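You operate a simulated robot arm through the tools that you are given. There is no shell and no other tool.

The job below is to be done with a simulated robot arm. You get a single attempt, and the scene is never put back.

TASK
Loosen the knob, tilt the tablet to the orange mark, tighten, wake it.
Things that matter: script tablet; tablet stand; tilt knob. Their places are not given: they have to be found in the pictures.

It is judged by the outcome, as a careful person would: the job done as asked, and still so three seconds after it is handed in. It fails if anything else is knocked over, pushed out of place, dropped, spilled or broken.

THE ROBOT
A 7-joint arm with a two-finger parallel gripper, fixed in place. Base frame: the origin is at the foot of the arm, x ahead of it, y to its left, z up. Units: cm, degrees, N and s.
With the tool pointing down near the work surface it reaches from about 44 to 92 cm from the base axis. Its first joint turns from -143.0 to 143.0 degrees. Payload 3 kg.
Tool frame: the origin (TCP) lies between the finger pads and is the grasp point; the fingertips stand 3 cm ahead of it; z points along the fingers, y is the line along which they close. Largest opening 9.4 cm; finger width 2.8, thickness 1; the body of the gripper, 5 by 9.6 cm, starts 5.5 cm behind the TCP.
Orientation is told as [roll, pitch, yaw] about the base's x, y, z axes, in that order, counted from this pose: with the fingers straight down and closing along the base's y, the tool's x points along the base's -x, its y along +y and its z along -z.

THE INTERFACE
- The arm moves only by the tool send_rows. Its argument "steps" is a list of rows, each a list of 3 entries, a list of its own where there are three numbers: the shift along the tool's x, y, z in m, then the turn, a rotation vector about the tool's x, y, z in degrees, then the closure, from 0 (fully open) to 1 (shut). In form: [[[dx, dy, dz], [ax, ay, az], gripper], ...]. A call has 1 to 20 rows; each row is the pose to reach, as a shift and turn from the pose commanded when the call began, along the tool's axes at that moment. Each row takes 0.2 s and may step no farther than 5 cm and 8.6 degrees from the row before; otherwise, or with a gripper value out of range, the whole call is refused. A pose out of reach is approached as far as the arm can. The call stops where the force on the tool passes 40 N (or 10 N more than at its start, if that is more) or the arm is blocked; 0.2 s more then pass. Each finger travels about 7.2 cm/s and halts on what it meets, pressing with about 30 N; the grip force reading is that of the motor and also rises with nothing between the fingers. The clock runs only during rows and for 0.2 s after the last one: add rows that repeat a pose to give the fingers time. The reply holds the time, the measured pose of the TCP, the force on the tool along the base axes, the opening and the grip force, in the units named above and with some noise, with the torque about the TCP (base axes, N m) and any sound that the robot's microphone picked up, and new pictures: "show" is both (left out), scene, wrist or none.
- Cameras (640 x 400 px; columns grow to the right, rows downward): "scene" is fixed at [4.94, -49.99, 136.56]; the picture's right is [0.91, -0.41, 0.00], its down [-0.13, -0.28, -0.95] and it looks along [0.39, 0.87, -0.31] (base axes); focal length 374 px, centre (320, 200). "wrist" rides on the gripper at [7.6, 1.4, -10.2] in the tool frame; the picture's right is [-0.18, 0.98, 0.00], its down [-0.75, -0.14, -0.64] and it looks along [-0.63, -0.12, 0.77] (tool axes); focal length 243 px, centre (320, 200).
- point_at(camera, pixels): there is no depth. For up to 12 entries [column, row, z] of the newest picture of that camera ("zoom" is the newest enlarged one), the place [x, y] in the base frame at which the ray of that pixel passes the height z, good to about 0.2 cm. No time passes.
- enlarge(camera, box): a new picture of the part [left, top, right, bottom] of that camera's present view, enlarged. No time passes.
- sign_off(): hands the job in; it is judged then, once.

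Leave the gripper open and the arm clear of the work at the hand-in unless told otherwise.

The tools are called by a JSON object that holds its "fn" and its "kwargs". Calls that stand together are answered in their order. send_rows: Moves the arm, as the interface text tells. Its arguments: {"type":"object","properties":{"steps":{"type":"array"},"show":{"type":"string","enum":["both","scene","wrist","none"]}},"required":["steps"]} The other tools are called the same way: point_at (camera, pixels) gives the place at which the rays of pixels pass given heights; enlarge (camera, box) takes an enlarged picture of a part of a camera's view; sign_off () hands the job in.

At the start:

```text
time: 0.0
tcp_pos: [29.8, 48.32, 108.08]
ee_rot: [0.0, 0.1, 0.0]
wrist_force: [-0.4, 0.6, -0.1]
moment: [-0.03, -0.05, 0.02]
finger_gap: 9.41
grasp_force: 0.1
```

scene: 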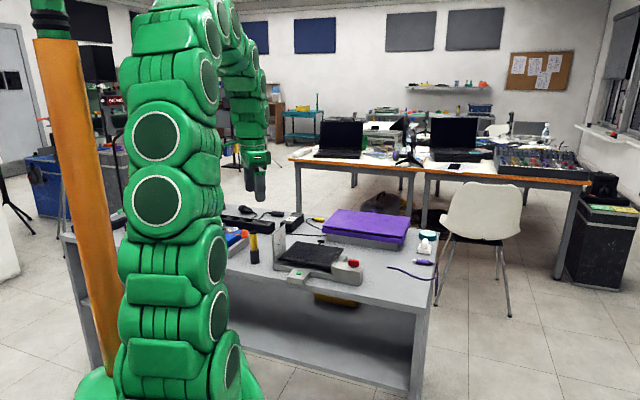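
wrist: 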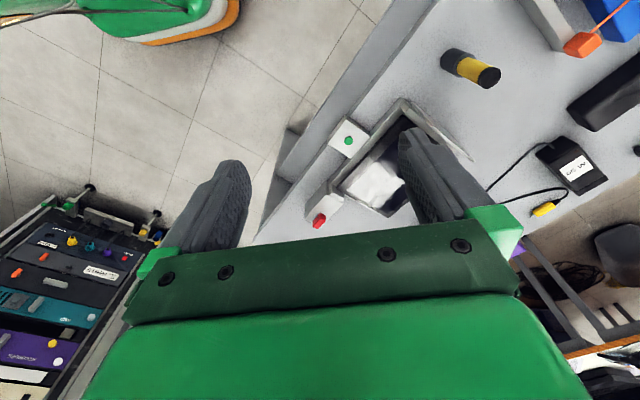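

I see a bench with a dark tablet on a grey stand around scene (315,258), and a red knob at about (353,263). I will enlarge both views to look more closely.

{"fn": "enlarge", "kwargs": {"camera": "scene", "box": [220, 190, 460, 340]}}

{"fn": "enlarge", "kwargs": {"camera": "wrist", "box": [260, 60, 500, 260]}}

```text
2.67 times, centred on (340, 265) of scene
```

zoom: 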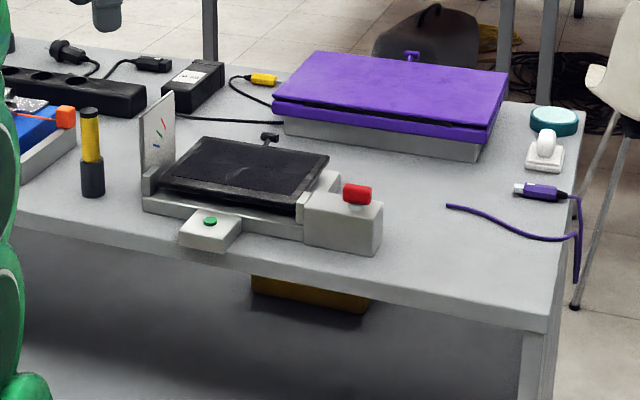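

```text
2.00 times, centred on (380, 160) of wrist
```

zoom: 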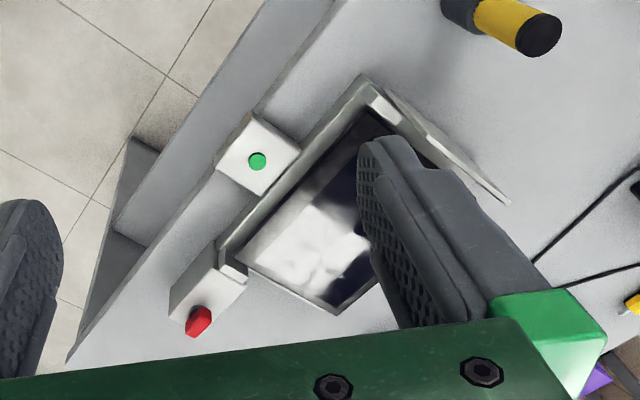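

The upright plate at the stand's left end has coloured marks on it, and there is a green button on a box in front. I will zoom in on the marks, knob and tablet.

{"fn": "enlarge", "kwargs": {"camera": "scene", "box": [268, 220, 318, 252]}}

{"fn": "enlarge", "kwargs": {"camera": "scene", "box": [268, 220, 368, 290]}}

```text
12.50 times, centred on (293, 236) of scene
```

zoom: 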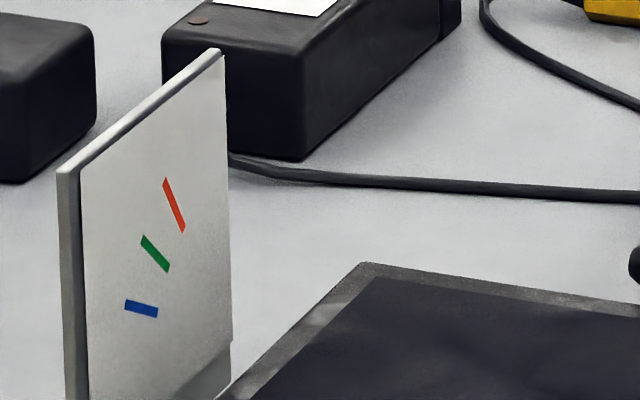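

```text
5.71 times, centred on (318, 255) of scene
```

zoom: 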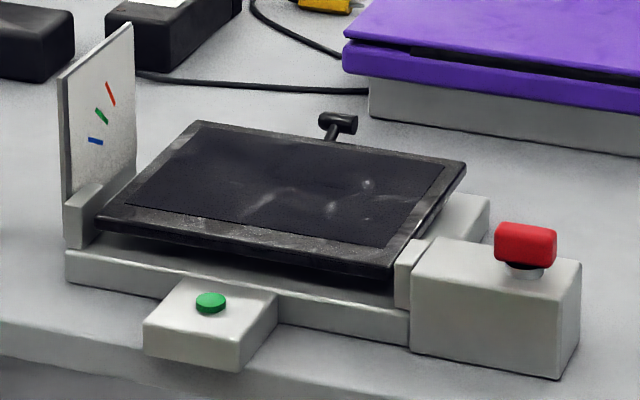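

The button ray from both cameras crosses at about z≈77 cm. I'll ask for places of key features: from the scene, button (299,273), knob (353,263), tablet corners; from the wrist, button (348,140), knob (319,221).

{"fn": "point_at", "kwargs": {"camera": "wrist", "pixels": [[348, 140, 77], [348, 140, 78], [319, 221, 80], [319, 221, 84], [332, 203, 78], [408, 103, 76], [475, 70, 76], [475, 70, 86]]}}

{"fn": "point_at", "kwargs": {"camera": "scene", "pixels": [[298.8, 272.9, 77], [298.8, 272.9, 78], [353, 263, 80], [353, 263, 84], [279, 260, 78], [297, 241, 78], [330, 268, 78], [343, 248, 78], [253, 262, 74], [253, 236, 86], [437, 280, 75], [250, 290, 75]]}}

```text
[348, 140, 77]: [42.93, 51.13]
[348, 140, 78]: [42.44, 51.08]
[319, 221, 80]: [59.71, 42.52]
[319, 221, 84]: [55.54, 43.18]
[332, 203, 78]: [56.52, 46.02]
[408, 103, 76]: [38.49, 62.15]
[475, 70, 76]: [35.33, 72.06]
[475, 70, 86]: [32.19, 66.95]
```

```text
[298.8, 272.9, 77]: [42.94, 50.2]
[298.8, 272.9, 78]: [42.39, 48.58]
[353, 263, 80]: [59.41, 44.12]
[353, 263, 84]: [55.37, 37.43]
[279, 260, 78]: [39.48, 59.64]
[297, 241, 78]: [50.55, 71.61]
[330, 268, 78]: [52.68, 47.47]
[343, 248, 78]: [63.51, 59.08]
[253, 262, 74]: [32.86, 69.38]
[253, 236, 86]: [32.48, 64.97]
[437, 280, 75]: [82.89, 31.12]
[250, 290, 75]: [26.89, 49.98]
```

Button is at about (43.1, 51.1, 76.5) and the knob at about (58.5, 42.6, 81); the stand's long axis runs at about -43° and its front faces the robot. Next I turn the hand about 47° so the wrist camera looks over the stand from the robot's side, staying high.

{"fn": "send_rows", "kwargs": {"steps": [[[-0.027, 0.008, 0.005], [0, 0, -7.8], 0], [[-0.054, 0.016, 0.01], [0, 0, -15.6], 0], [[-0.081, 0.024, 0.015], [0, 0, -23.4], 0], [[-0.108, 0.032, 0.02], [0, 0, -31.2], 0], [[-0.135, 0.04, 0.025], [0, 0, -39], 0], [[-0.162, 0.047, 0.03], [0, 0, -46.8], 0], [[-0.162, 0.047, 0.03], [0, 0, -46.8], 0]], "show": "both"}}

```text
time: 1.6
tcp_pos: [45.96, 53.12, 104.99]
ee_rot: [0.0, 0.0, 46.9]
wrist_force: [-0.3, -1.0, 0.0]
moment: [0.01, 0.03, 0.02]
finger_gap: 9.39
grasp_force: 0.1
```

scene: 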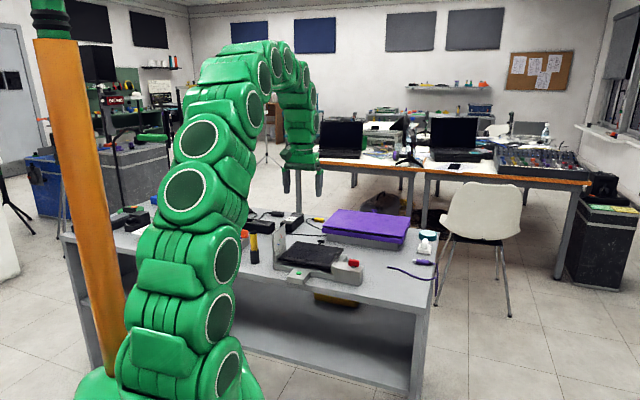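
wrist: 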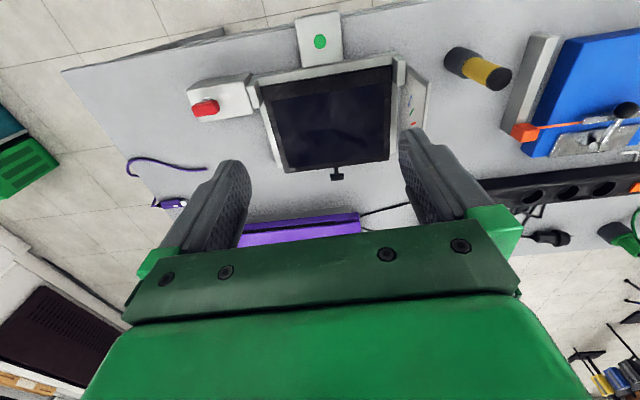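

{"fn": "enlarge", "kwargs": {"camera": "wrist", "box": [180, 0, 440, 190]}}

{"fn": "enlarge", "kwargs": {"camera": "scene", "box": [268, 230, 368, 290]}}

```text
2.11 times, centred on (310, 95) of wrist
```

zoom: 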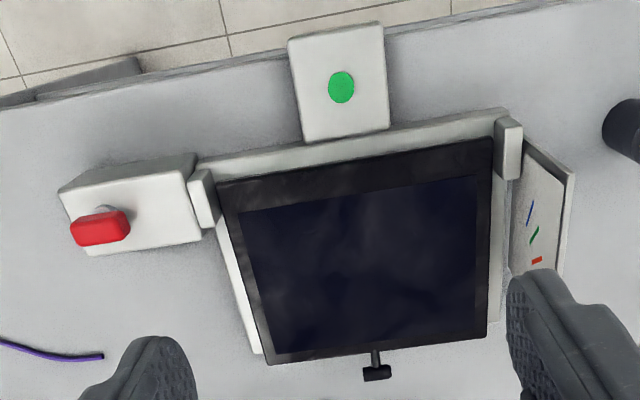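

```text
6.40 times, centred on (318, 260) of scene
```

zoom: 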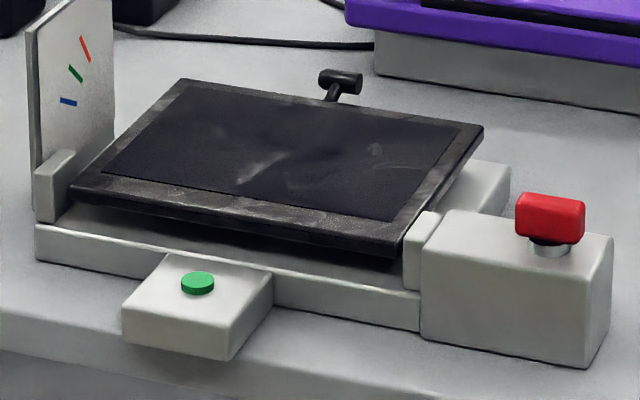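

The wrist view shows the tablet between two front posts, a small black T-tab at its back edge, the mark plate at right and the knob box at left. I'll measure corners of tablet, plate, posts and knob from both cameras at several heights.

{"fn": "point_at", "kwargs": {"camera": "wrist", "pixels": [[260.7, 87.9, 78], [391.5, 66.6, 78], [285.4, 173.2, 78], [389.1, 160.4, 78], [336, 177, 78], [203, 107, 81], [320, 41, 76.5], [394, 59, 80], [255, 91, 80], [303, 68, 76], [343, 61, 76], [408, 101, 80]]}}

{"fn": "point_at", "kwargs": {"camera": "scene", "pixels": [[278.5, 261.3, 78], [330, 269, 78], [296.4, 242.2, 78], [343.5, 249.6, 78], [321, 242.5, 79], [354, 263.5, 81], [299, 273, 76.5], [273, 234, 86], [286, 224, 86], [354, 263.5, 82], [321, 242.5, 81], [296.4, 242.2, 80]]}}

```text
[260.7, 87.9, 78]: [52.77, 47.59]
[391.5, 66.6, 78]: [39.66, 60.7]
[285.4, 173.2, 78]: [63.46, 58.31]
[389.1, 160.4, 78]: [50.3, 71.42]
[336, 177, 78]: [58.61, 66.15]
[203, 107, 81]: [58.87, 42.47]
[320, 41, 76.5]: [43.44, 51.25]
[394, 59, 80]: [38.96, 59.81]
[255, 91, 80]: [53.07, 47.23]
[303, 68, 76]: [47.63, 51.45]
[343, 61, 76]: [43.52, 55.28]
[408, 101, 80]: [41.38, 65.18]
```

```text
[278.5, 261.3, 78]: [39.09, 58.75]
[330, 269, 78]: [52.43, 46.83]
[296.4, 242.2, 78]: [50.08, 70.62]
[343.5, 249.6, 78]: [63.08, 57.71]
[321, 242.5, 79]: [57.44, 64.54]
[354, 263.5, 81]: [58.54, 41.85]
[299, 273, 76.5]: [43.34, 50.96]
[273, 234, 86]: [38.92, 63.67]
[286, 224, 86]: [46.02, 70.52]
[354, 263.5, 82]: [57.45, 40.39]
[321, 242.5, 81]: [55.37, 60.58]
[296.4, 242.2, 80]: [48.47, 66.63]
```

The tablet lies flat at z≈78, squared at 45° with its back toward (0.71, 0.71). I need the mark positions in 3D, so I triangulate the three marks from both cameras.

{"fn": "enlarge", "kwargs": {"camera": "wrist", "box": [380, 50, 440, 150]}}

{"fn": "point_at", "kwargs": {"camera": "wrist", "pixels": [[409.5, 100.7, 80], [409.5, 100.7, 82], [411.4, 111.6, 82], [411.4, 111.6, 84], [412.8, 123.4, 82], [412.8, 123.4, 84], [412.8, 123.4, 86]]}}

{"fn": "point_at", "kwargs": {"camera": "scene", "pixels": [[278.7, 244.7, 80], [278.7, 244.7, 82], [279.8, 240.2, 82], [279.8, 240.2, 84], [281.3, 236.5, 82], [281.3, 236.5, 84], [281.3, 236.5, 86]]}}

```text
4.00 times, centred on (410, 100) of wrist
```

zoom: 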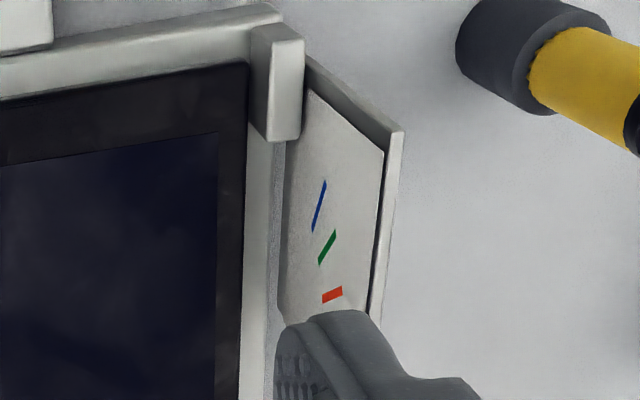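

```text
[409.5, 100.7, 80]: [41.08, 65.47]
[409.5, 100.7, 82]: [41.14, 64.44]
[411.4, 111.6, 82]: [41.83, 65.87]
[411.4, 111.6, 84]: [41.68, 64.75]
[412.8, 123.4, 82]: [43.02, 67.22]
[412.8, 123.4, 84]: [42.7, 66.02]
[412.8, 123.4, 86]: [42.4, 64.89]
```

```text
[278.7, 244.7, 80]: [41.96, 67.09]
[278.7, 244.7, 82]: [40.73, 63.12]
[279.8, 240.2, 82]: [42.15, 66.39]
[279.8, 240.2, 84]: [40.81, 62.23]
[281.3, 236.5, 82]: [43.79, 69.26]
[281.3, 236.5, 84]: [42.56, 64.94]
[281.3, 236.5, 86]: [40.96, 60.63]
```

The three marks fan out as about 30°, 47° and 62° ticks (blue, green, orange). I want a side view from the knob side to understand the hinge, so I move the hand high over to the knob side while turning it about 80°.

{"fn": "send_rows", "kwargs": {"steps": [[[-0.004, -0.027, 0.003], [0, 0, -8], 0], [[-0.008, -0.054, 0.006], [0, 0, -16], 0], [[-0.012, -0.081, 0.01], [0, 0, -24], 0], [[-0.016, -0.108, 0.014], [0, 0, -32], 0], [[-0.02, -0.135, 0.018], [0, 0, -40], 0], [[-0.024, -0.162, 0.022], [0, 0, -48], 0], [[-0.028, -0.189, 0.026], [0, 0, -56], 0], [[-0.032, -0.216, 0.03], [0, 0, -64], 0], [[-0.036, -0.243, 0.034], [0, 0, -72], 0], [[-0.04, -0.27, 0.04], [0, 0, -80], 0], [[-0.04, -0.27, 0.04], [0, 0, -80], 0]], "show": "both"}}

```text
time: 4.0
tcp_pos: [68.37, 37.44, 101.11]
ee_rot: [0.1, 0.0, 127.0]
wrist_force: [-0.5, 0.4, 0.5]
moment: [0.0, -0.02, -0.02]
finger_gap: 9.4
grasp_force: 0.1
```

scene: 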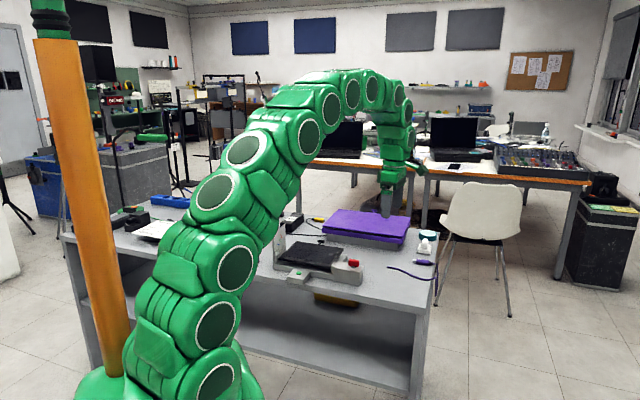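
wrist: 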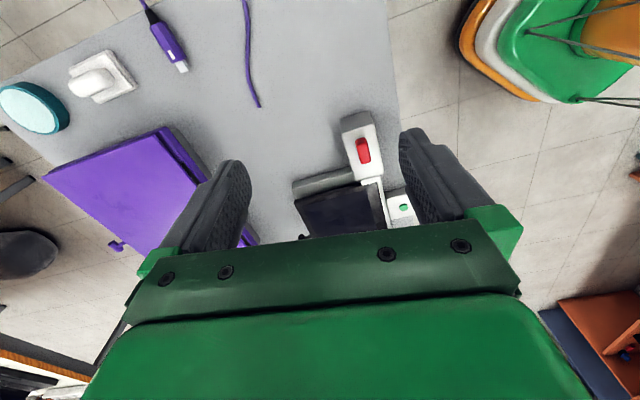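

The tablet is now below the hand but hidden; I pitch the hand by about 34° so the camera looks more level at the stand's profile, moving slightly down.

{"fn": "send_rows", "kwargs": {"steps": [[[0.01, 0, 0.01], [0, -8.5, 0], 0], [[0.02, 0, 0.02], [0, -17, 0], 0], [[0.03, 0, 0.03], [0, -25.5, 0], 0], [[0.04, 0, 0.04], [0, -34, 0], 0], [[0.04, 0, 0.04], [0, -34, 0], 0]], "show": "both"}}

```text
time: 5.2
tcp_pos: [70.84, 34.31, 97.04]
ee_rot: [0.0, -34.0, 126.8]
wrist_force: [0.8, -0.5, 0.7]
moment: [-0.02, -0.02, 0.03]
finger_gap: 9.36
grasp_force: 0.2
```

scene: 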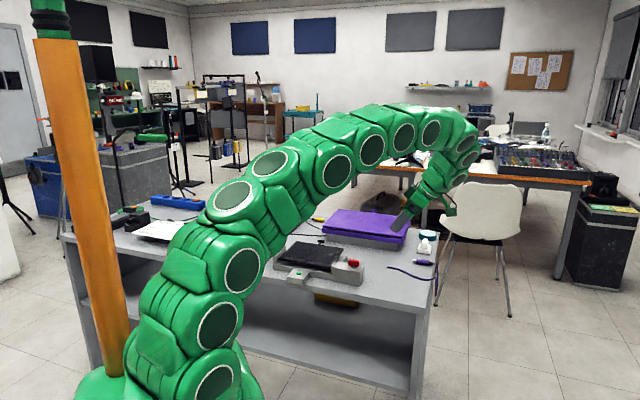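
wrist: 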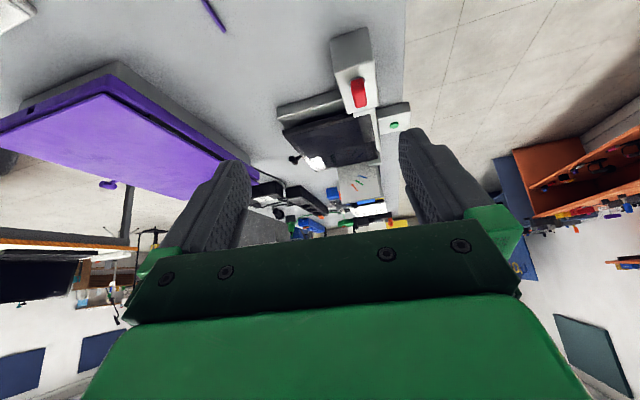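

{"fn": "enlarge", "kwargs": {"camera": "wrist", "box": [260, 70, 430, 215]}}

{"fn": "enlarge", "kwargs": {"camera": "wrist", "box": [320, 155, 400, 210]}}

```text
2.76 times, centred on (345, 142) of wrist
```

zoom: 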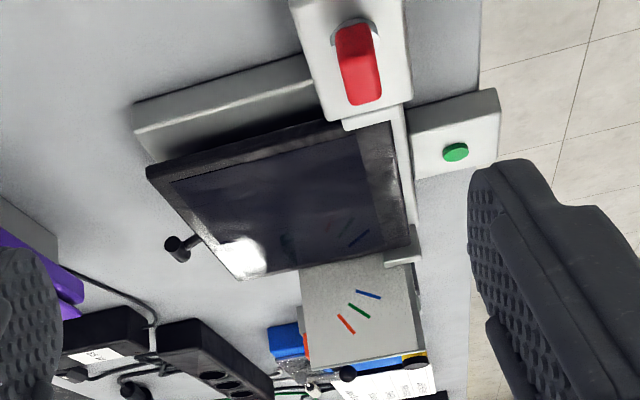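

```text
7.27 times, centred on (360, 182) of wrist
```

zoom: 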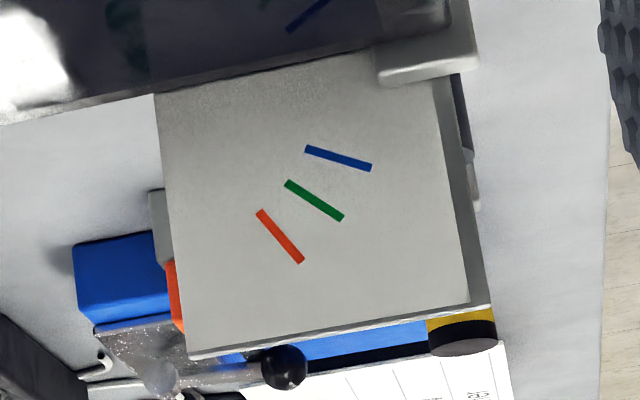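

Looking along the stand (image is upside down, so right is front and down is up), the ticks fan out from a point low and toward the back. I'll get accurate positions of tick ends and plate corners from this zoomed view at two heights each.

{"fn": "point_at", "kwargs": {"camera": "zoom", "pixels": [[258, 212, 82], [258, 212, 84], [302, 262, 83], [302, 262, 86], [305, 148, 80], [305, 148, 82], [372, 168, 80], [372, 168, 83], [470, 305, 84], [470, 305, 88], [188, 357, 84], [188, 357, 88]]}}

{"fn": "point_at", "kwargs": {"camera": "wrist", "pixels": [[281.9, 142, 77], [281.9, 142, 79], [321, 181, 77], [321, 181, 79], [381, 169, 77], [381, 169, 79], [376, 113, 78], [295, 159, 77], [295, 159, 79], [359, 93, 81], [394.5, 124.5, 76.5]]}}

```text
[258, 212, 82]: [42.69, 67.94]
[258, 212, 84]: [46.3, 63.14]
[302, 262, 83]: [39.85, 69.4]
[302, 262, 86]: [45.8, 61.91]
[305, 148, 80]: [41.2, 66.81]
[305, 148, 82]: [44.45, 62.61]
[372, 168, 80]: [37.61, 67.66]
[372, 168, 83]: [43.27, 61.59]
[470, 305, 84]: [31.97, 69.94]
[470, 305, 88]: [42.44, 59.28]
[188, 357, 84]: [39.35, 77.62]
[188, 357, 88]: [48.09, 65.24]
```

```text
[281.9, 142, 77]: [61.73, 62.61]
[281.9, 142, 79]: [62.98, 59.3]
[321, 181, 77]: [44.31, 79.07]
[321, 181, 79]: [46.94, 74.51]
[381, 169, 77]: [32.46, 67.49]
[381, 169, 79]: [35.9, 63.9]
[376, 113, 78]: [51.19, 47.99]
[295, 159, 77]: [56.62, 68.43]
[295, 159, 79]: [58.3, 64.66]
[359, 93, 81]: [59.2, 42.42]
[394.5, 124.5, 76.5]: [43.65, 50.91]
```

The ticks point back to one centre; tick slopes are about 30° (blue) and 56° (orange). The stand is hinged at the front posts by the look of it, with the T-tab at the back for lifting. Now I go upright again above the knob (about (58.9, 42.5)) at z 95 for a close look at it.

{"fn": "send_rows", "kwargs": {"steps": [[[-0.02, 0.009, 0.0187], [0, 7, 0], 0], [[-0.041, 0.0186, 0.0374], [0, 14, 0], 0], [[-0.0614, 0.028, 0.0561], [0, 21, 0], 0], [[-0.0818, 0.0373, 0.0748], [0, 28, 0], 0], [[-0.1023, 0.0466, 0.0935], [0, 34, 0], 0], [[-0.1023, 0.0466, 0.0935], [0, 34, 0], 0]], "show": "wrist"}}

```text
time: 6.6
tcp_pos: [58.9, 42.48, 95.04]
ee_rot: [0.1, 0.0, 126.8]
wrist_force: [0.9, 0.5, -0.4]
moment: [-0.01, -0.04, 0.04]
finger_gap: 9.4
grasp_force: 0.0
```

wrist: 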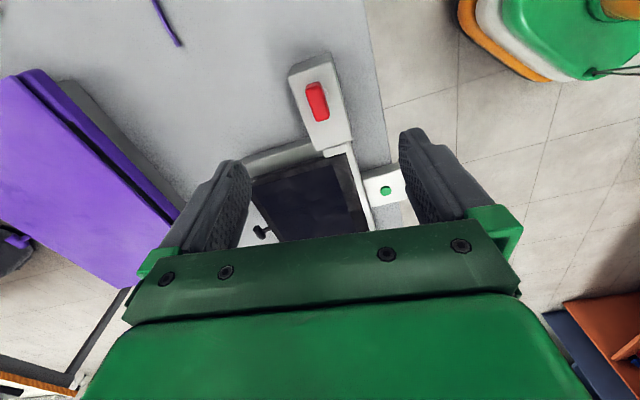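

{"fn": "enlarge", "kwargs": {"camera": "wrist", "box": [270, 40, 370, 160]}}

{"fn": "enlarge", "kwargs": {"camera": "scene", "box": [325, 245, 373, 285]}}

```text
3.33 times, centred on (320, 100) of wrist
```

zoom: 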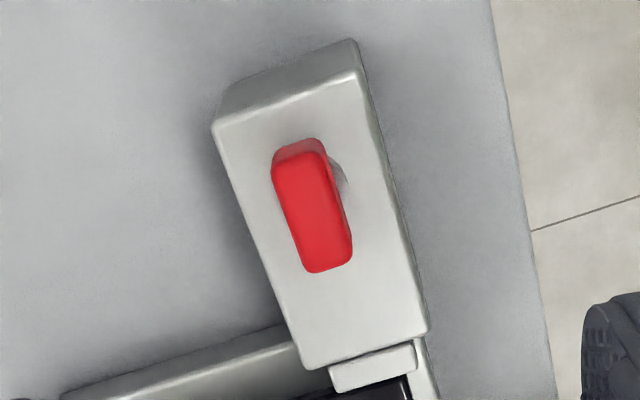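

```text
10.00 times, centred on (349, 265) of scene
```

zoom: 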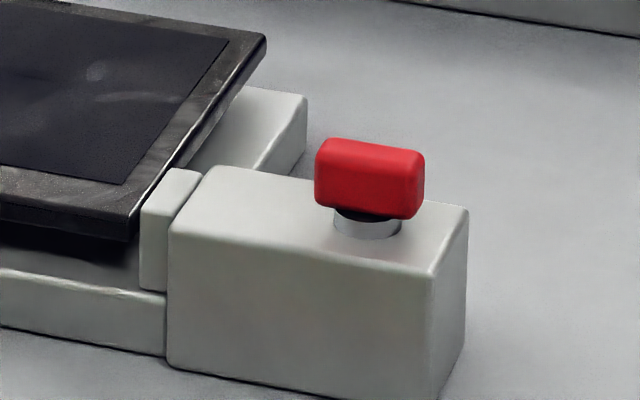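

The knob is a red bar about 3 cm long on a short stem over the box. I'll measure the direction of its long axis, its height and the box top.

{"fn": "point_at", "kwargs": {"camera": "wrist", "pixels": [[314, 88, 82], [323, 119.8, 82], [306.5, 90.1, 82], [321.5, 85.6, 82], [316.4, 121.6, 82], [329.6, 118, 82], [287.6, 79.3, 79], [330.7, 59.5, 79], [314.6, 150.1, 79], [351.7, 138.7, 79]]}}

{"fn": "point_at", "kwargs": {"camera": "scene", "pixels": [[349, 259, 82], [359, 260.5, 82], [353.8, 267.5, 79], [353.8, 267.5, 80], [362.5, 266.2, 79], [360.1, 272.3, 79], [333.8, 268, 79], [337.8, 261.7, 79], [360.1, 284.5, 74], [360.1, 284.5, 75], [334, 280, 74], [334, 280, 75]]}}

```text
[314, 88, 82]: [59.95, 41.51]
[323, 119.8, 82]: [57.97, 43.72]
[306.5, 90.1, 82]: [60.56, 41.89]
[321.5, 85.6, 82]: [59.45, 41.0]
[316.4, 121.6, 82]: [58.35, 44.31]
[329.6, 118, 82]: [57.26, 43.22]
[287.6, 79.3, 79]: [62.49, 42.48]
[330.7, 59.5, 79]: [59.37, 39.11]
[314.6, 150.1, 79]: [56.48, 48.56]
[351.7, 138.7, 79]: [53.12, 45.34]
```

```text
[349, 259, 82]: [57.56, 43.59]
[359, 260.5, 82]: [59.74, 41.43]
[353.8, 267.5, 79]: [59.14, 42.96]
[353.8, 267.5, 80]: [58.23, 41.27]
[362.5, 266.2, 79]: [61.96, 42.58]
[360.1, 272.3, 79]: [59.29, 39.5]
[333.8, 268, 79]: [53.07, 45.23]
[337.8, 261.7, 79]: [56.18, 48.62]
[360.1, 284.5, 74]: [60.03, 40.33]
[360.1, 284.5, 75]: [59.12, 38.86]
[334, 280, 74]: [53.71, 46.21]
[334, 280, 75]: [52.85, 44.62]
```

Box top is at z = 79.0 and the knob bar's top at z ≈ 82, centred at about (58.95, 42.6), long axis at about 132–135°. To have ample counter-clockwise turning range I rotate the hand back to yaw about -43° in place above the knob (z 95, all clear).

{"fn": "send_rows", "kwargs": {"steps": [[[0, 0, 0], [0, 0, 8.5], 0], [[0, 0, 0], [0, 0, 17], 0], [[0, 0, 0], [0, 0, 25.5], 0], [[0, 0, 0], [0, 0, 34], 0], [[0, 0, 0], [0, 0, 42.5], 0], [[0, 0, 0], [0, 0, 51], 0], [[0, 0, 0], [0, 0, 59.5], 0], [[0, 0, 0], [0, 0, 68], 0], [[0, 0, 0], [0, 0, 76.5], 0], [[0, 0, 0], [0, 0, 85], 0], [[0, 0, 0], [0, 0, 93.5], 0], [[0, 0, 0], [0, 0, 102], 0], [[0, 0, 0], [0, 0, 110.5], 0], [[0, 0, 0], [0, 0, 119], 0], [[0, 0, 0], [0, 0, 127.5], 0], [[0, 0, 0], [0, 0, 136], 0], [[0, 0, 0], [0, 0, 144.5], 0], [[0, 0, 0], [0, 0, 153], 0], [[0, 0, 0], [0, 0, 161.5], 0], [[0, 0, 0], [0, 0, 170], 0]], "show": "both"}}

```text
time: 10.8
tcp_pos: [58.81, 42.46, 95.1]
ee_rot: [0.0, 0.0, -43.4]
wrist_force: [0.0, 0.4, -0.1]
moment: [-0.02, 0.0, 0.0]
finger_gap: 9.4
grasp_force: 0.1
```

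scene: 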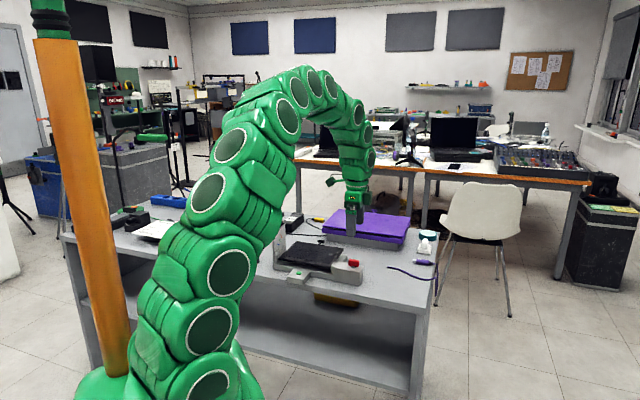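
wrist: 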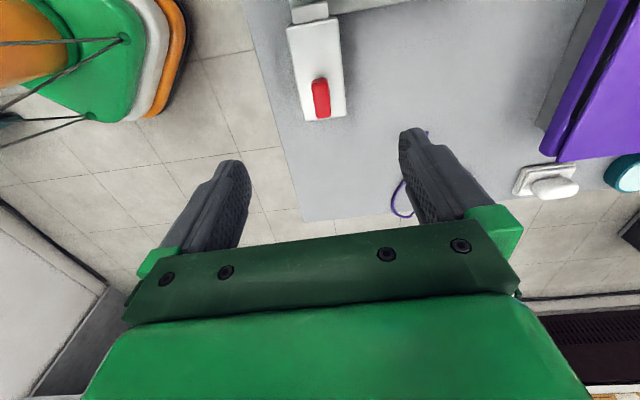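

The arm has turned; the knob shows at wrist (321,98). I enlarge it and measure its ends from this side.

{"fn": "enlarge", "kwargs": {"camera": "wrist", "box": [270, 50, 370, 130]}}

```text
5.00 times, centred on (320, 90) of wrist
```

zoom: 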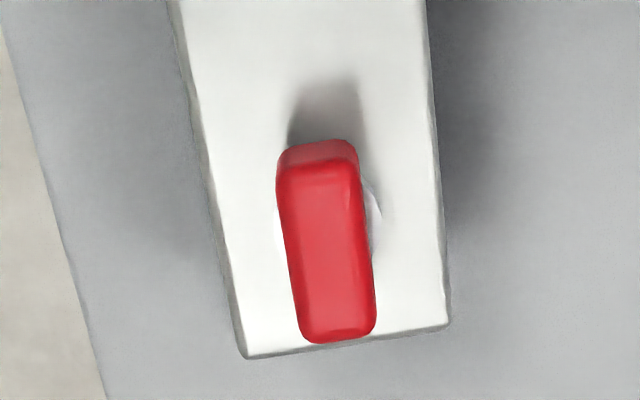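

{"fn": "point_at", "kwargs": {"camera": "zoom", "pixels": [[280, 172, 82], [352, 163, 82], [303, 338, 82], [374, 330, 82], [243, 357, 79], [448, 327, 79], [178, 10, 79], [426, 10, 79]]}}

```text
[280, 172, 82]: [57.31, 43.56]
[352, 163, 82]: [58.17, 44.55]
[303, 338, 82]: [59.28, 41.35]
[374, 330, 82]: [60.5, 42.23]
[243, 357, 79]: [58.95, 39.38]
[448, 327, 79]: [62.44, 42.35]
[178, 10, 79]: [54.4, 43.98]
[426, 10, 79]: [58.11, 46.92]
```

The bar is aligned with the box (about 134°), centred about (58.87, 42.73). I descend with open fingers either side of it to TCP z = 82.5 (fingertips 0.5 cm above the box top).

{"fn": "send_rows", "kwargs": {"steps": [[[0.0014, 0.0024, 0.03], [0, 0, 1.4], 0], [[0.0014, 0.0024, 0.06], [0, 0, 1.4], 0], [[0.0014, 0.0024, 0.09], [0, 0, 1.4], 0], [[0.0014, 0.0024, 0.115], [0, 0, 1.4], 0], [[0.0014, 0.0024, 0.126], [0, 0, 1.4], 0], [[0.0014, 0.0024, 0.126], [0, 0, 1.4], 0]], "show": "both"}}

```text
time: 12.2
tcp_pos: [59.04, 42.83, 82.55]
ee_rot: [0.0, -0.1, -44.6]
wrist_force: [-0.5, -0.7, 0.3]
moment: [-0.02, 0.01, 0.03]
finger_gap: 9.4
grasp_force: 0.1
```

scene: 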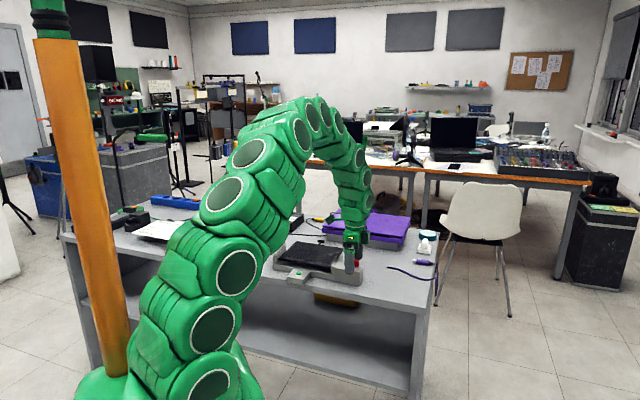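
wrist: 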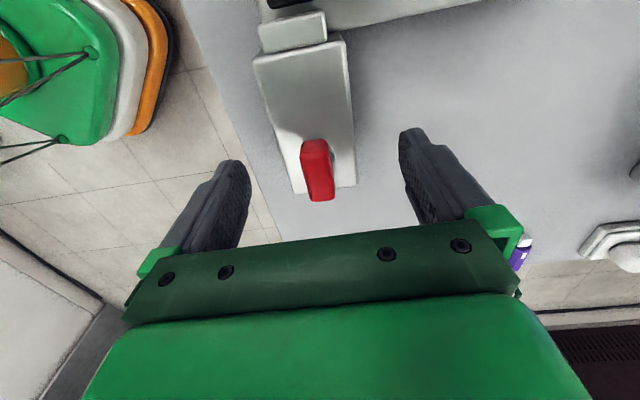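

The fingers straddle the bar. Before closing I check centring along the bar with an enlarged view so that the turn is concentric.

{"fn": "enlarge", "kwargs": {"camera": "wrist", "box": [270, 120, 370, 220]}}

```text
4.00 times, centred on (320, 170) of wrist
```

zoom: 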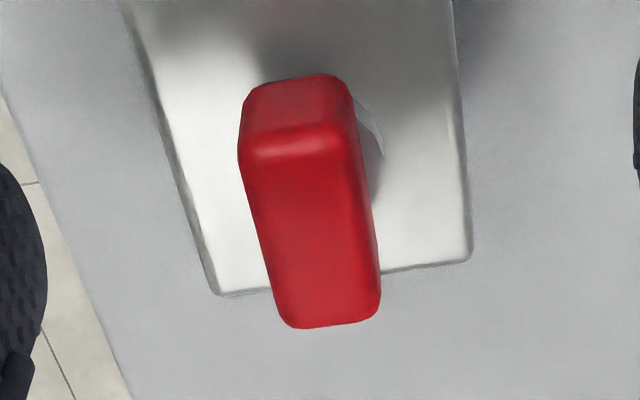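

{"fn": "point_at", "kwargs": {"camera": "zoom", "pixels": [[243, 153, 82], [356, 140, 82], [285, 325, 82], [378, 310, 82], [243, 153, 82.3], [378, 310, 82.3], [250, 90, 80.5], [345, 80, 80.5], [220, 294, 79], [468, 260, 79]]}}

```text
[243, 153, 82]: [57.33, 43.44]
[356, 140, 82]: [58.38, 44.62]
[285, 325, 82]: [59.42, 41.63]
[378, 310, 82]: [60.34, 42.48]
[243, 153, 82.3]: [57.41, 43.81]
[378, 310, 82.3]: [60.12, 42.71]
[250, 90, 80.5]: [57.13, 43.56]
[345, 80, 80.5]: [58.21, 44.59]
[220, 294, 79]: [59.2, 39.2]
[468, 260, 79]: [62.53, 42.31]
```

The knob centre comes out at about (58.9, 42.85), right under the TCP (59.04, 42.83). I close the fingers on the bar.

{"fn": "send_rows", "kwargs": {"steps": [[[0, 0, 0], [0, 0, 0], 0.6], [[0, 0, 0], [0, 0, 0], 0.9], [[0, 0, 0], [0, 0, 0], 1], [[0, 0, 0], [0, 0, 0], 1], [[0, 0, 0], [0, 0, 0], 1]], "show": "wrist"}}

```text
time: 13.4
tcp_pos: [58.95, 42.67, 82.38]
ee_rot: [-0.1, 0.0, -44.6]
wrist_force: [-17.0, -15.2, 6.6]
moment: [0.05, 0.33, -0.03]
finger_gap: 1.59
grasp_force: 45.1
```

wrist: 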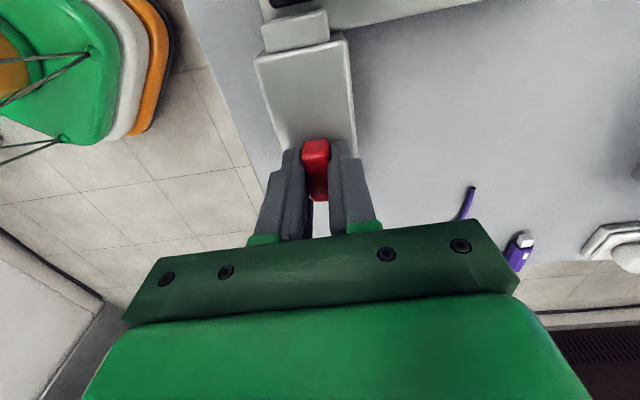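

Gripped at 1.59 cm, but there is about 23 N side force toward -b, so the knob sits about 0.2 cm that way. I ease the command by 0.2 cm along -tool y to relax.

{"fn": "send_rows", "kwargs": {"steps": [[[0, -0.001, 0], [0, 0, 0], 1], [[0, -0.002, 0], [0, 0, 0], 1], [[0, -0.002, 0], [0, 0, 0], 1]], "show": "none"}}

```text
time: 14.2
tcp_pos: [59.01, 42.72, 82.42]
ee_rot: [0.1, 0.1, -44.7]
wrist_force: [16.0, 7.5, -9.0]
moment: [0.35, 0.35, -0.01]
finger_gap: 1.57
grasp_force: 45.2
```

The side force reversed to about +17 N, so the neutral spot is about 0.08 cm back. I correct by that.

{"fn": "send_rows", "kwargs": {"steps": [[[0, 0.0008, 0], [0, 0, 0], 1], [[0, 0.0008, 0], [0, 0, 0], 1]], "show": "none"}}

```text
time: 14.8
tcp_pos: [58.8, 42.88, 82.39]
ee_rot: [0.1, 0.0, -44.7]
wrist_force: [26.4, 8.4, -9.9]
moment: [0.24, 0.02, 0.03]
finger_gap: 1.59
grasp_force: 44.7
```

Force reading moved oddly; I hold still for a moment and read again.

{"fn": "send_rows", "kwargs": {"steps": [[[0, 0, 0], [0, 0, 0], 1], [[0, 0, 0], [0, 0, 0], 1], [[0, 0, 0], [0, 0, 0], 1]], "show": "none"}}

{"fn": "send_rows", "kwargs": {"steps": [[[0, 0, 0], [0, 0, 0], 1], [[0, 0, 0], [0, 0, 0], 1]], "show": "none"}}

```text
time: 15.6
tcp_pos: [59.05, 42.8, 82.54]
ee_rot: [0.1, 0.0, -44.6]
wrist_force: [36.7, 9.6, -9.2]
moment: [-0.22, -0.77, 0.0]
finger_gap: 1.6
grasp_force: 45.8
```

```text
time: 16.2
tcp_pos: [58.97, 42.74, 82.39]
ee_rot: [0.2, 0.0, -44.6]
wrist_force: [40.3, 10.8, -6.8]
moment: [-0.4, -1.06, 0.03]
finger_gap: 1.6
grasp_force: 45.2
```

The side force keeps building up while the grip is rigid, so rather than clamp hard I open slightly to a 2.1 cm gap and use the fingers as a loose fork around the bar. I read the force after that.

{"fn": "send_rows", "kwargs": {"steps": [[[0, 0, 0], [0, 0, 0], 0.775], [[0, 0, 0], [0, 0, 0], 0.775], [[0, 0, 0], [0, 0, 0], 0.775]], "show": "wrist"}}

```text
time: 17.0
tcp_pos: [58.95, 42.65, 82.46]
ee_rot: [0.0, 0.1, -44.6]
wrist_force: [-0.9, 0.3, -0.4]
moment: [-0.02, 0.02, 0.01]
finger_gap: 2.14
grasp_force: 0.1
```

wrist: 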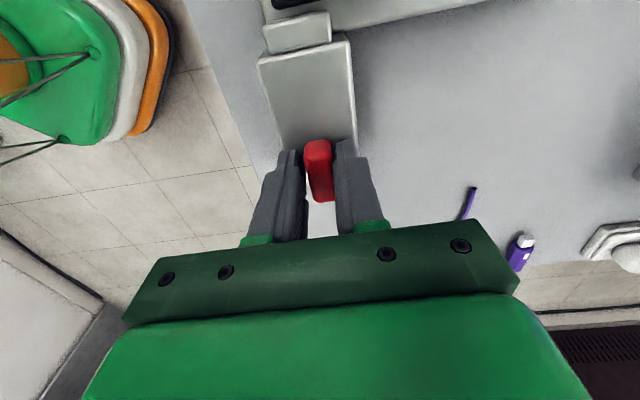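

Free of side force now, gap 2.14 cm with the 1.6 cm bar between. I turn counter-clockwise (seen from above) 32° and watch the moment.

{"fn": "send_rows", "kwargs": {"steps": [[[0, 0, 0], [0, 0, -6], 0.775], [[0, 0, 0], [0, 0, -12], 0.775], [[0, 0, 0], [0, 0, -18], 0.775], [[0, 0, 0], [0, 0, -25], 0.775], [[0, 0, 0], [0, 0, -32], 0.775]], "show": "wrist"}}

```text
time: 18.2
tcp_pos: [58.82, 42.58, 82.49]
ee_rot: [0.0, 0.1, -12.4]
wrist_force: [0.5, 1.4, 0.9]
moment: [0.03, 0.02, -0.04]
finger_gap: 2.21
grasp_force: 0.7
```

wrist: 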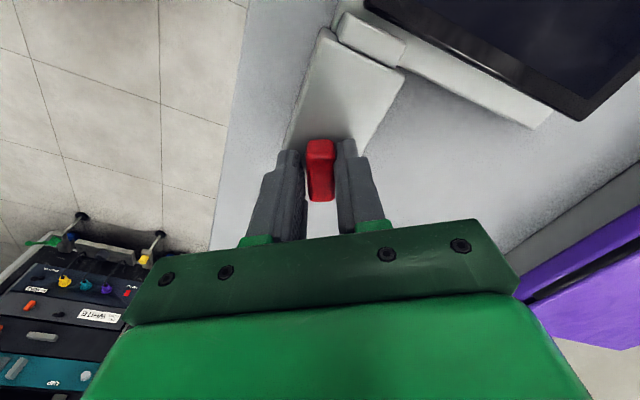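

The bar turned with the fingers with little resistance (about 0.04 N m). I continue counter-clockwise another 58° to about a quarter turn in total.

{"fn": "send_rows", "kwargs": {"steps": [[[0, 0, 0], [0, 0, -7], 0.775], [[0, 0, 0], [0, 0, -14], 0.775], [[0, 0, 0], [0, 0, -21], 0.775], [[0, 0, 0], [0, 0, -28], 0.775], [[0, 0, 0], [0, 0, -35], 0.775], [[0, 0, 0], [0, 0, -42], 0.775], [[0, 0, 0], [0, 0, -50], 0.775], [[0, 0, 0], [0, 0, -58], 0.775]], "show": "both"}}

```text
time: 20.0
tcp_pos: [58.88, 42.6, 82.56]
ee_rot: [0.0, 0.1, 45.4]
wrist_force: [0.6, -1.8, -1.0]
moment: [-0.02, 0.01, -0.06]
finger_gap: 2.2
grasp_force: 0.8
```

scene: 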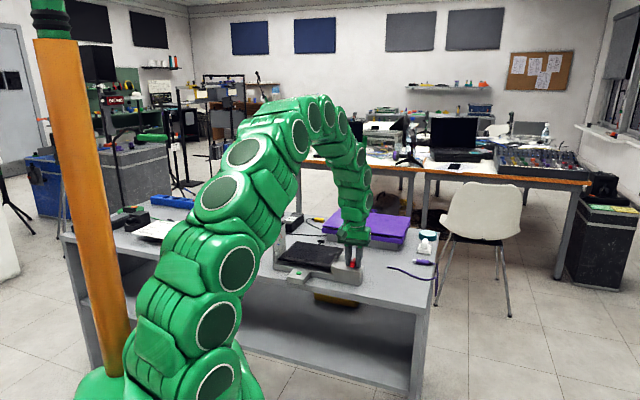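
wrist: 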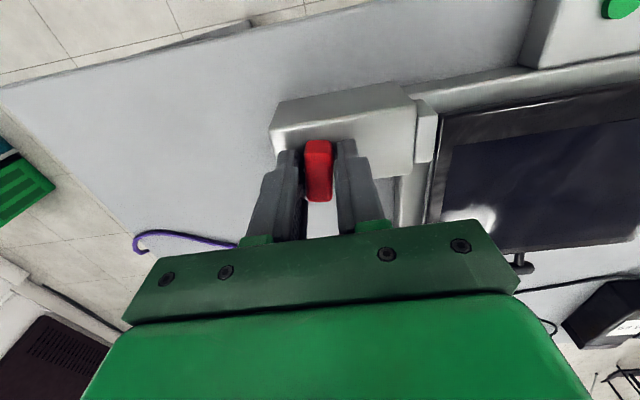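

A quarter turn done with constant light friction and no stop. Before trying the tablet, I open to a ~4 cm gap and lift straight off the knob.

{"fn": "send_rows", "kwargs": {"steps": [[[0, 0, 0], [0, 0, 0], 0.57], [[0, 0, 0], [0, 0, 0], 0.57], [[0, 0, -0.03], [0, 0, 0], 0.57], [[0, 0, -0.07], [0, 0, 0], 0.57], [[0, 0, -0.11], [0, 0, 0], 0.57], [[0, 0, -0.15], [0, 0, 0], 0.57], [[0, 0, -0.15], [0, 0, 0], 0.57]], "show": "both"}}

```text
time: 21.6
tcp_pos: [58.91, 42.68, 97.37]
ee_rot: [0.0, 0.0, 45.3]
wrist_force: [0.3, 0.2, -0.5]
moment: [0.0, 0.02, -0.01]
finger_gap: 4.05
grasp_force: 0.1
```

scene: 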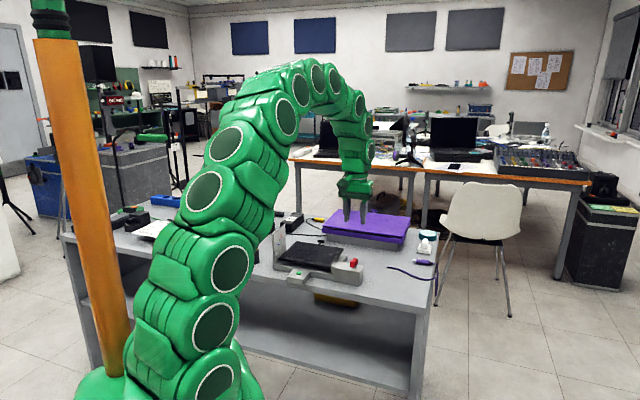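
wrist: 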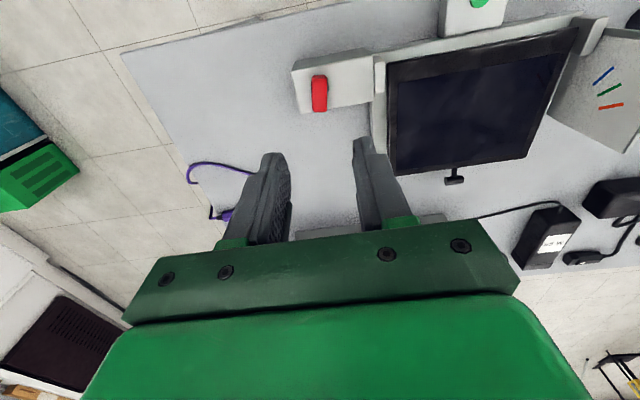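

The knob bar now points front-to-back, so it did turn. I enlarge the T-tab at (453,177) and the marks at (607,90) in the wrist view, plus the scene.

{"fn": "enlarge", "kwargs": {"camera": "wrist", "box": [410, 130, 510, 200]}}

{"fn": "enlarge", "kwargs": {"camera": "scene", "box": [268, 225, 368, 290]}}

{"fn": "point_at", "kwargs": {"camera": "wrist", "pixels": [[453, 180, 78], [453, 180, 79], [445, 181, 78], [462, 179, 78], [451, 169, 78]]}}

```text
5.71 times, centred on (460, 165) of wrist
```

zoom: 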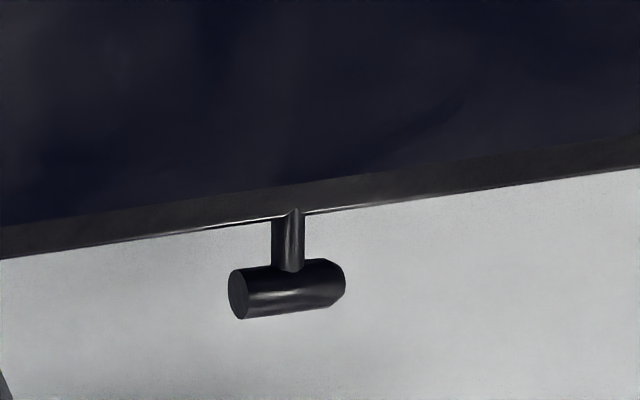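

```text
6.15 times, centred on (318, 258) of scene
```

zoom: 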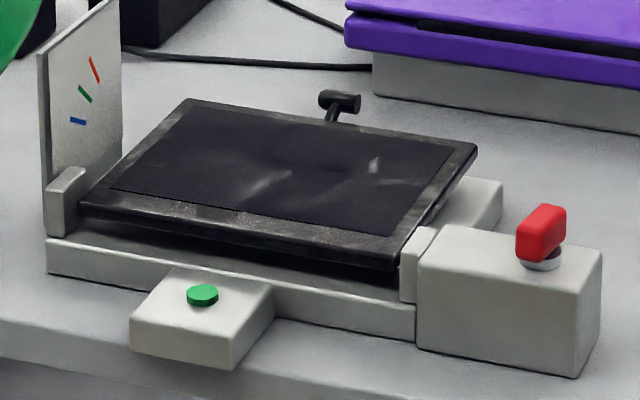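

```text
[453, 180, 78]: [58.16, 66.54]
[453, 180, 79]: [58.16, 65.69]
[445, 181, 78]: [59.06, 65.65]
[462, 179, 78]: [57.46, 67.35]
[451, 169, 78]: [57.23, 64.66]
```

T-tab: crossbar about 2.4 cm long, 1.1 cm thick, centred near (58.4, 66.3, 78), along the stand's long axis. I move the hand above it at z 92, keeping yaw 45 so the fingers close along the crossbar.

{"fn": "send_rows", "kwargs": {"steps": [[[-0.027, 0.028, 0.0], [0, 0, 0], 0.52], [[-0.054, 0.056, 0.0], [0, 0, 0], 0.52], [[-0.081, 0.085, 0.01], [0, 0, 0], 0.52], [[-0.108, 0.113, 0.025], [0, 0, 0], 0.52], [[-0.136, 0.141, 0.04], [0, 0, 0], 0.52], [[-0.164, 0.17, 0.054], [0, 0, 0], 0.52], [[-0.164, 0.17, 0.054], [0, 0, 0], 0.52]], "show": "both"}}

```text
time: 23.2
tcp_pos: [58.1, 66.18, 91.99]
ee_rot: [0.1, 0.0, 45.4]
wrist_force: [-0.2, 0.3, 0.4]
moment: [-0.01, 0.0, 0.02]
finger_gap: 4.49
grasp_force: 0.0
```

scene: 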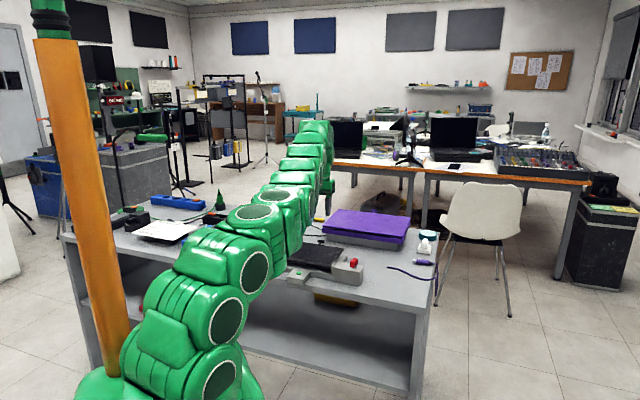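
wrist: 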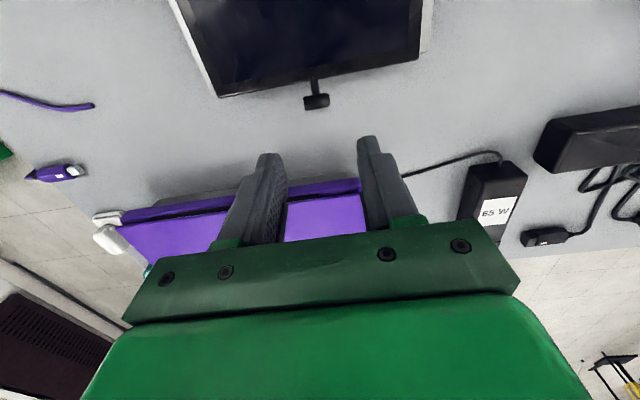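

T-tab is at wrist (317,101). I measure it and also the purple case's near edge for clearance.

{"fn": "enlarge", "kwargs": {"camera": "wrist", "box": [280, 60, 360, 120]}}

{"fn": "point_at", "kwargs": {"camera": "wrist", "pixels": [[317, 101, 78], [317, 101, 79], [361, 192, 79], [361, 192, 82], [361, 180, 81], [300, 186, 80], [105, 222, 80], [218, 97, 77.7], [419, 60, 77.7]]}}

```text
6.67 times, centred on (320, 90) of wrist
```

zoom: 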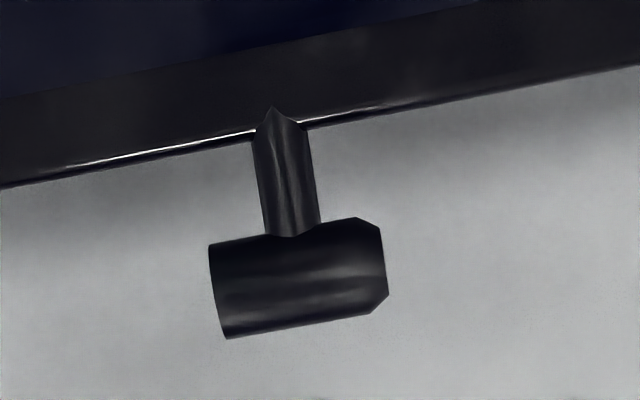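

```text
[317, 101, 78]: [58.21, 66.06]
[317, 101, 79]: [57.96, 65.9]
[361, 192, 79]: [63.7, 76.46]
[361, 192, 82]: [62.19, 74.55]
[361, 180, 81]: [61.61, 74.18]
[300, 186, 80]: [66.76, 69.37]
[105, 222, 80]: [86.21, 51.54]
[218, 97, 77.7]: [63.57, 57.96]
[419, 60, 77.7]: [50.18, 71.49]
```

T-tab centre is at about (58.2, 66.06, 78) with the purple case 8 cm further back, so there is room. I descend with fingers at both ends of the crossbar to TCP z 79.6, shifted 0.3 cm back for clearance to the tablet edge.

{"fn": "send_rows", "kwargs": {"steps": [[[-0.003, -0.0016, 0.03], [0, 0, 0], 0.52], [[-0.003, -0.0016, 0.06], [0, 0, 0], 0.52], [[-0.003, -0.0016, 0.09], [0, 0, 0], 0.52], [[-0.003, -0.0016, 0.112], [0, 0, 0], 0.52], [[-0.003, -0.0016, 0.124], [0, 0, 0], 0.52], [[-0.003, -0.0016, 0.124], [0, 0, 0], 0.52]], "show": "both"}}

```text
time: 24.6
tcp_pos: [58.64, 66.35, 79.5]
ee_rot: [0.1, 0.0, 45.4]
wrist_force: [-0.5, 0.0, 1.0]
moment: [0.03, 0.01, -0.02]
finger_gap: 4.5
grasp_force: 0.1
```

scene: 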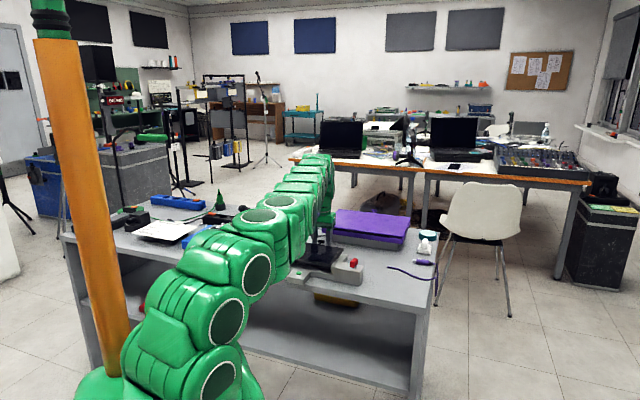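
wrist: 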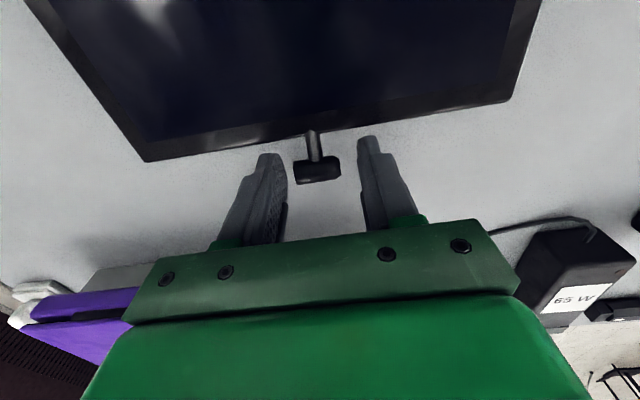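

The crossbar sits between the fingers, about 0.17 cm toward -tool y. I shift by that and close gently on its ends.

{"fn": "send_rows", "kwargs": {"steps": [[[0, -0.0016, 0], [0, 0, 0], 0.52], [[0, -0.0016, 0], [0, 0, 0], 0.65], [[0, -0.0016, 0], [0, 0, 0], 0.72], [[0, -0.0016, 0], [0, 0, 0], 0.78], [[0, -0.0016, 0], [0, 0, 0], 0.78]], "show": "wrist"}}

```text
time: 25.8
tcp_pos: [58.6, 66.34, 79.63]
ee_rot: [0.1, 0.0, 45.5]
wrist_force: [-9.0, 15.2, -0.6]
moment: [0.11, -0.03, -0.18]
finger_gap: 2.77
grasp_force: 44.8
```

wrist: 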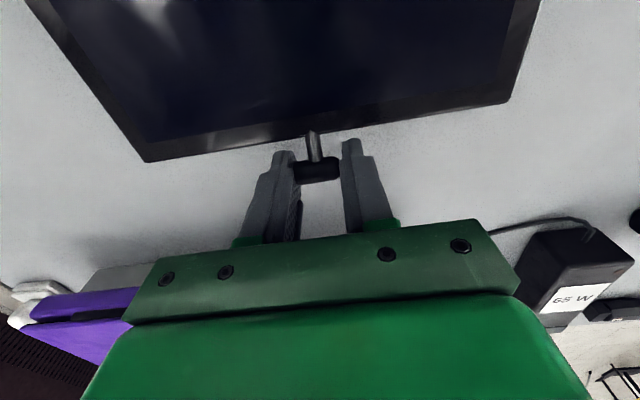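

Gripped (gap 2.77), 17 N along the hinge axis toward +l. I nudge +0.08 cm in tool y and try a small 5° lift along an arc around the front hinge to see whether the tablet moves freely.

{"fn": "send_rows", "kwargs": {"steps": [[[0.0005, 0.0008, -0.0036], [0, -1.25, 0], 0.78], [[0.0011, 0.0008, -0.0073], [0, -2.5, 0], 0.78], [[0.0018, 0.0008, -0.0109], [0, -3.75, 0], 0.78], [[0.0026, 0.0008, -0.0145], [0, -5, 0], 0.78]], "show": "both"}}

```text
time: 26.8
tcp_pos: [58.38, 66.27, 80.92]
ee_rot: [-0.1, -5.0, 45.3]
wrist_force: [-13.2, 18.8, -11.0]
moment: [0.85, -0.98, -0.33]
finger_gap: 2.42
grasp_force: 44.7
```

scene: 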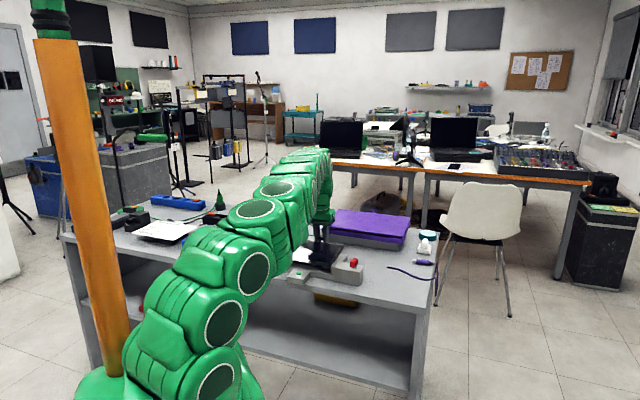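
wrist: 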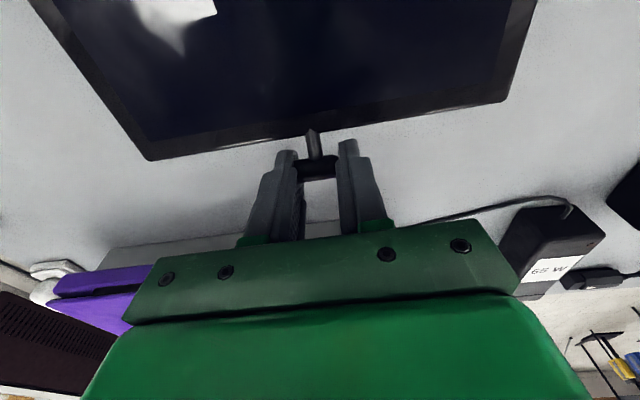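

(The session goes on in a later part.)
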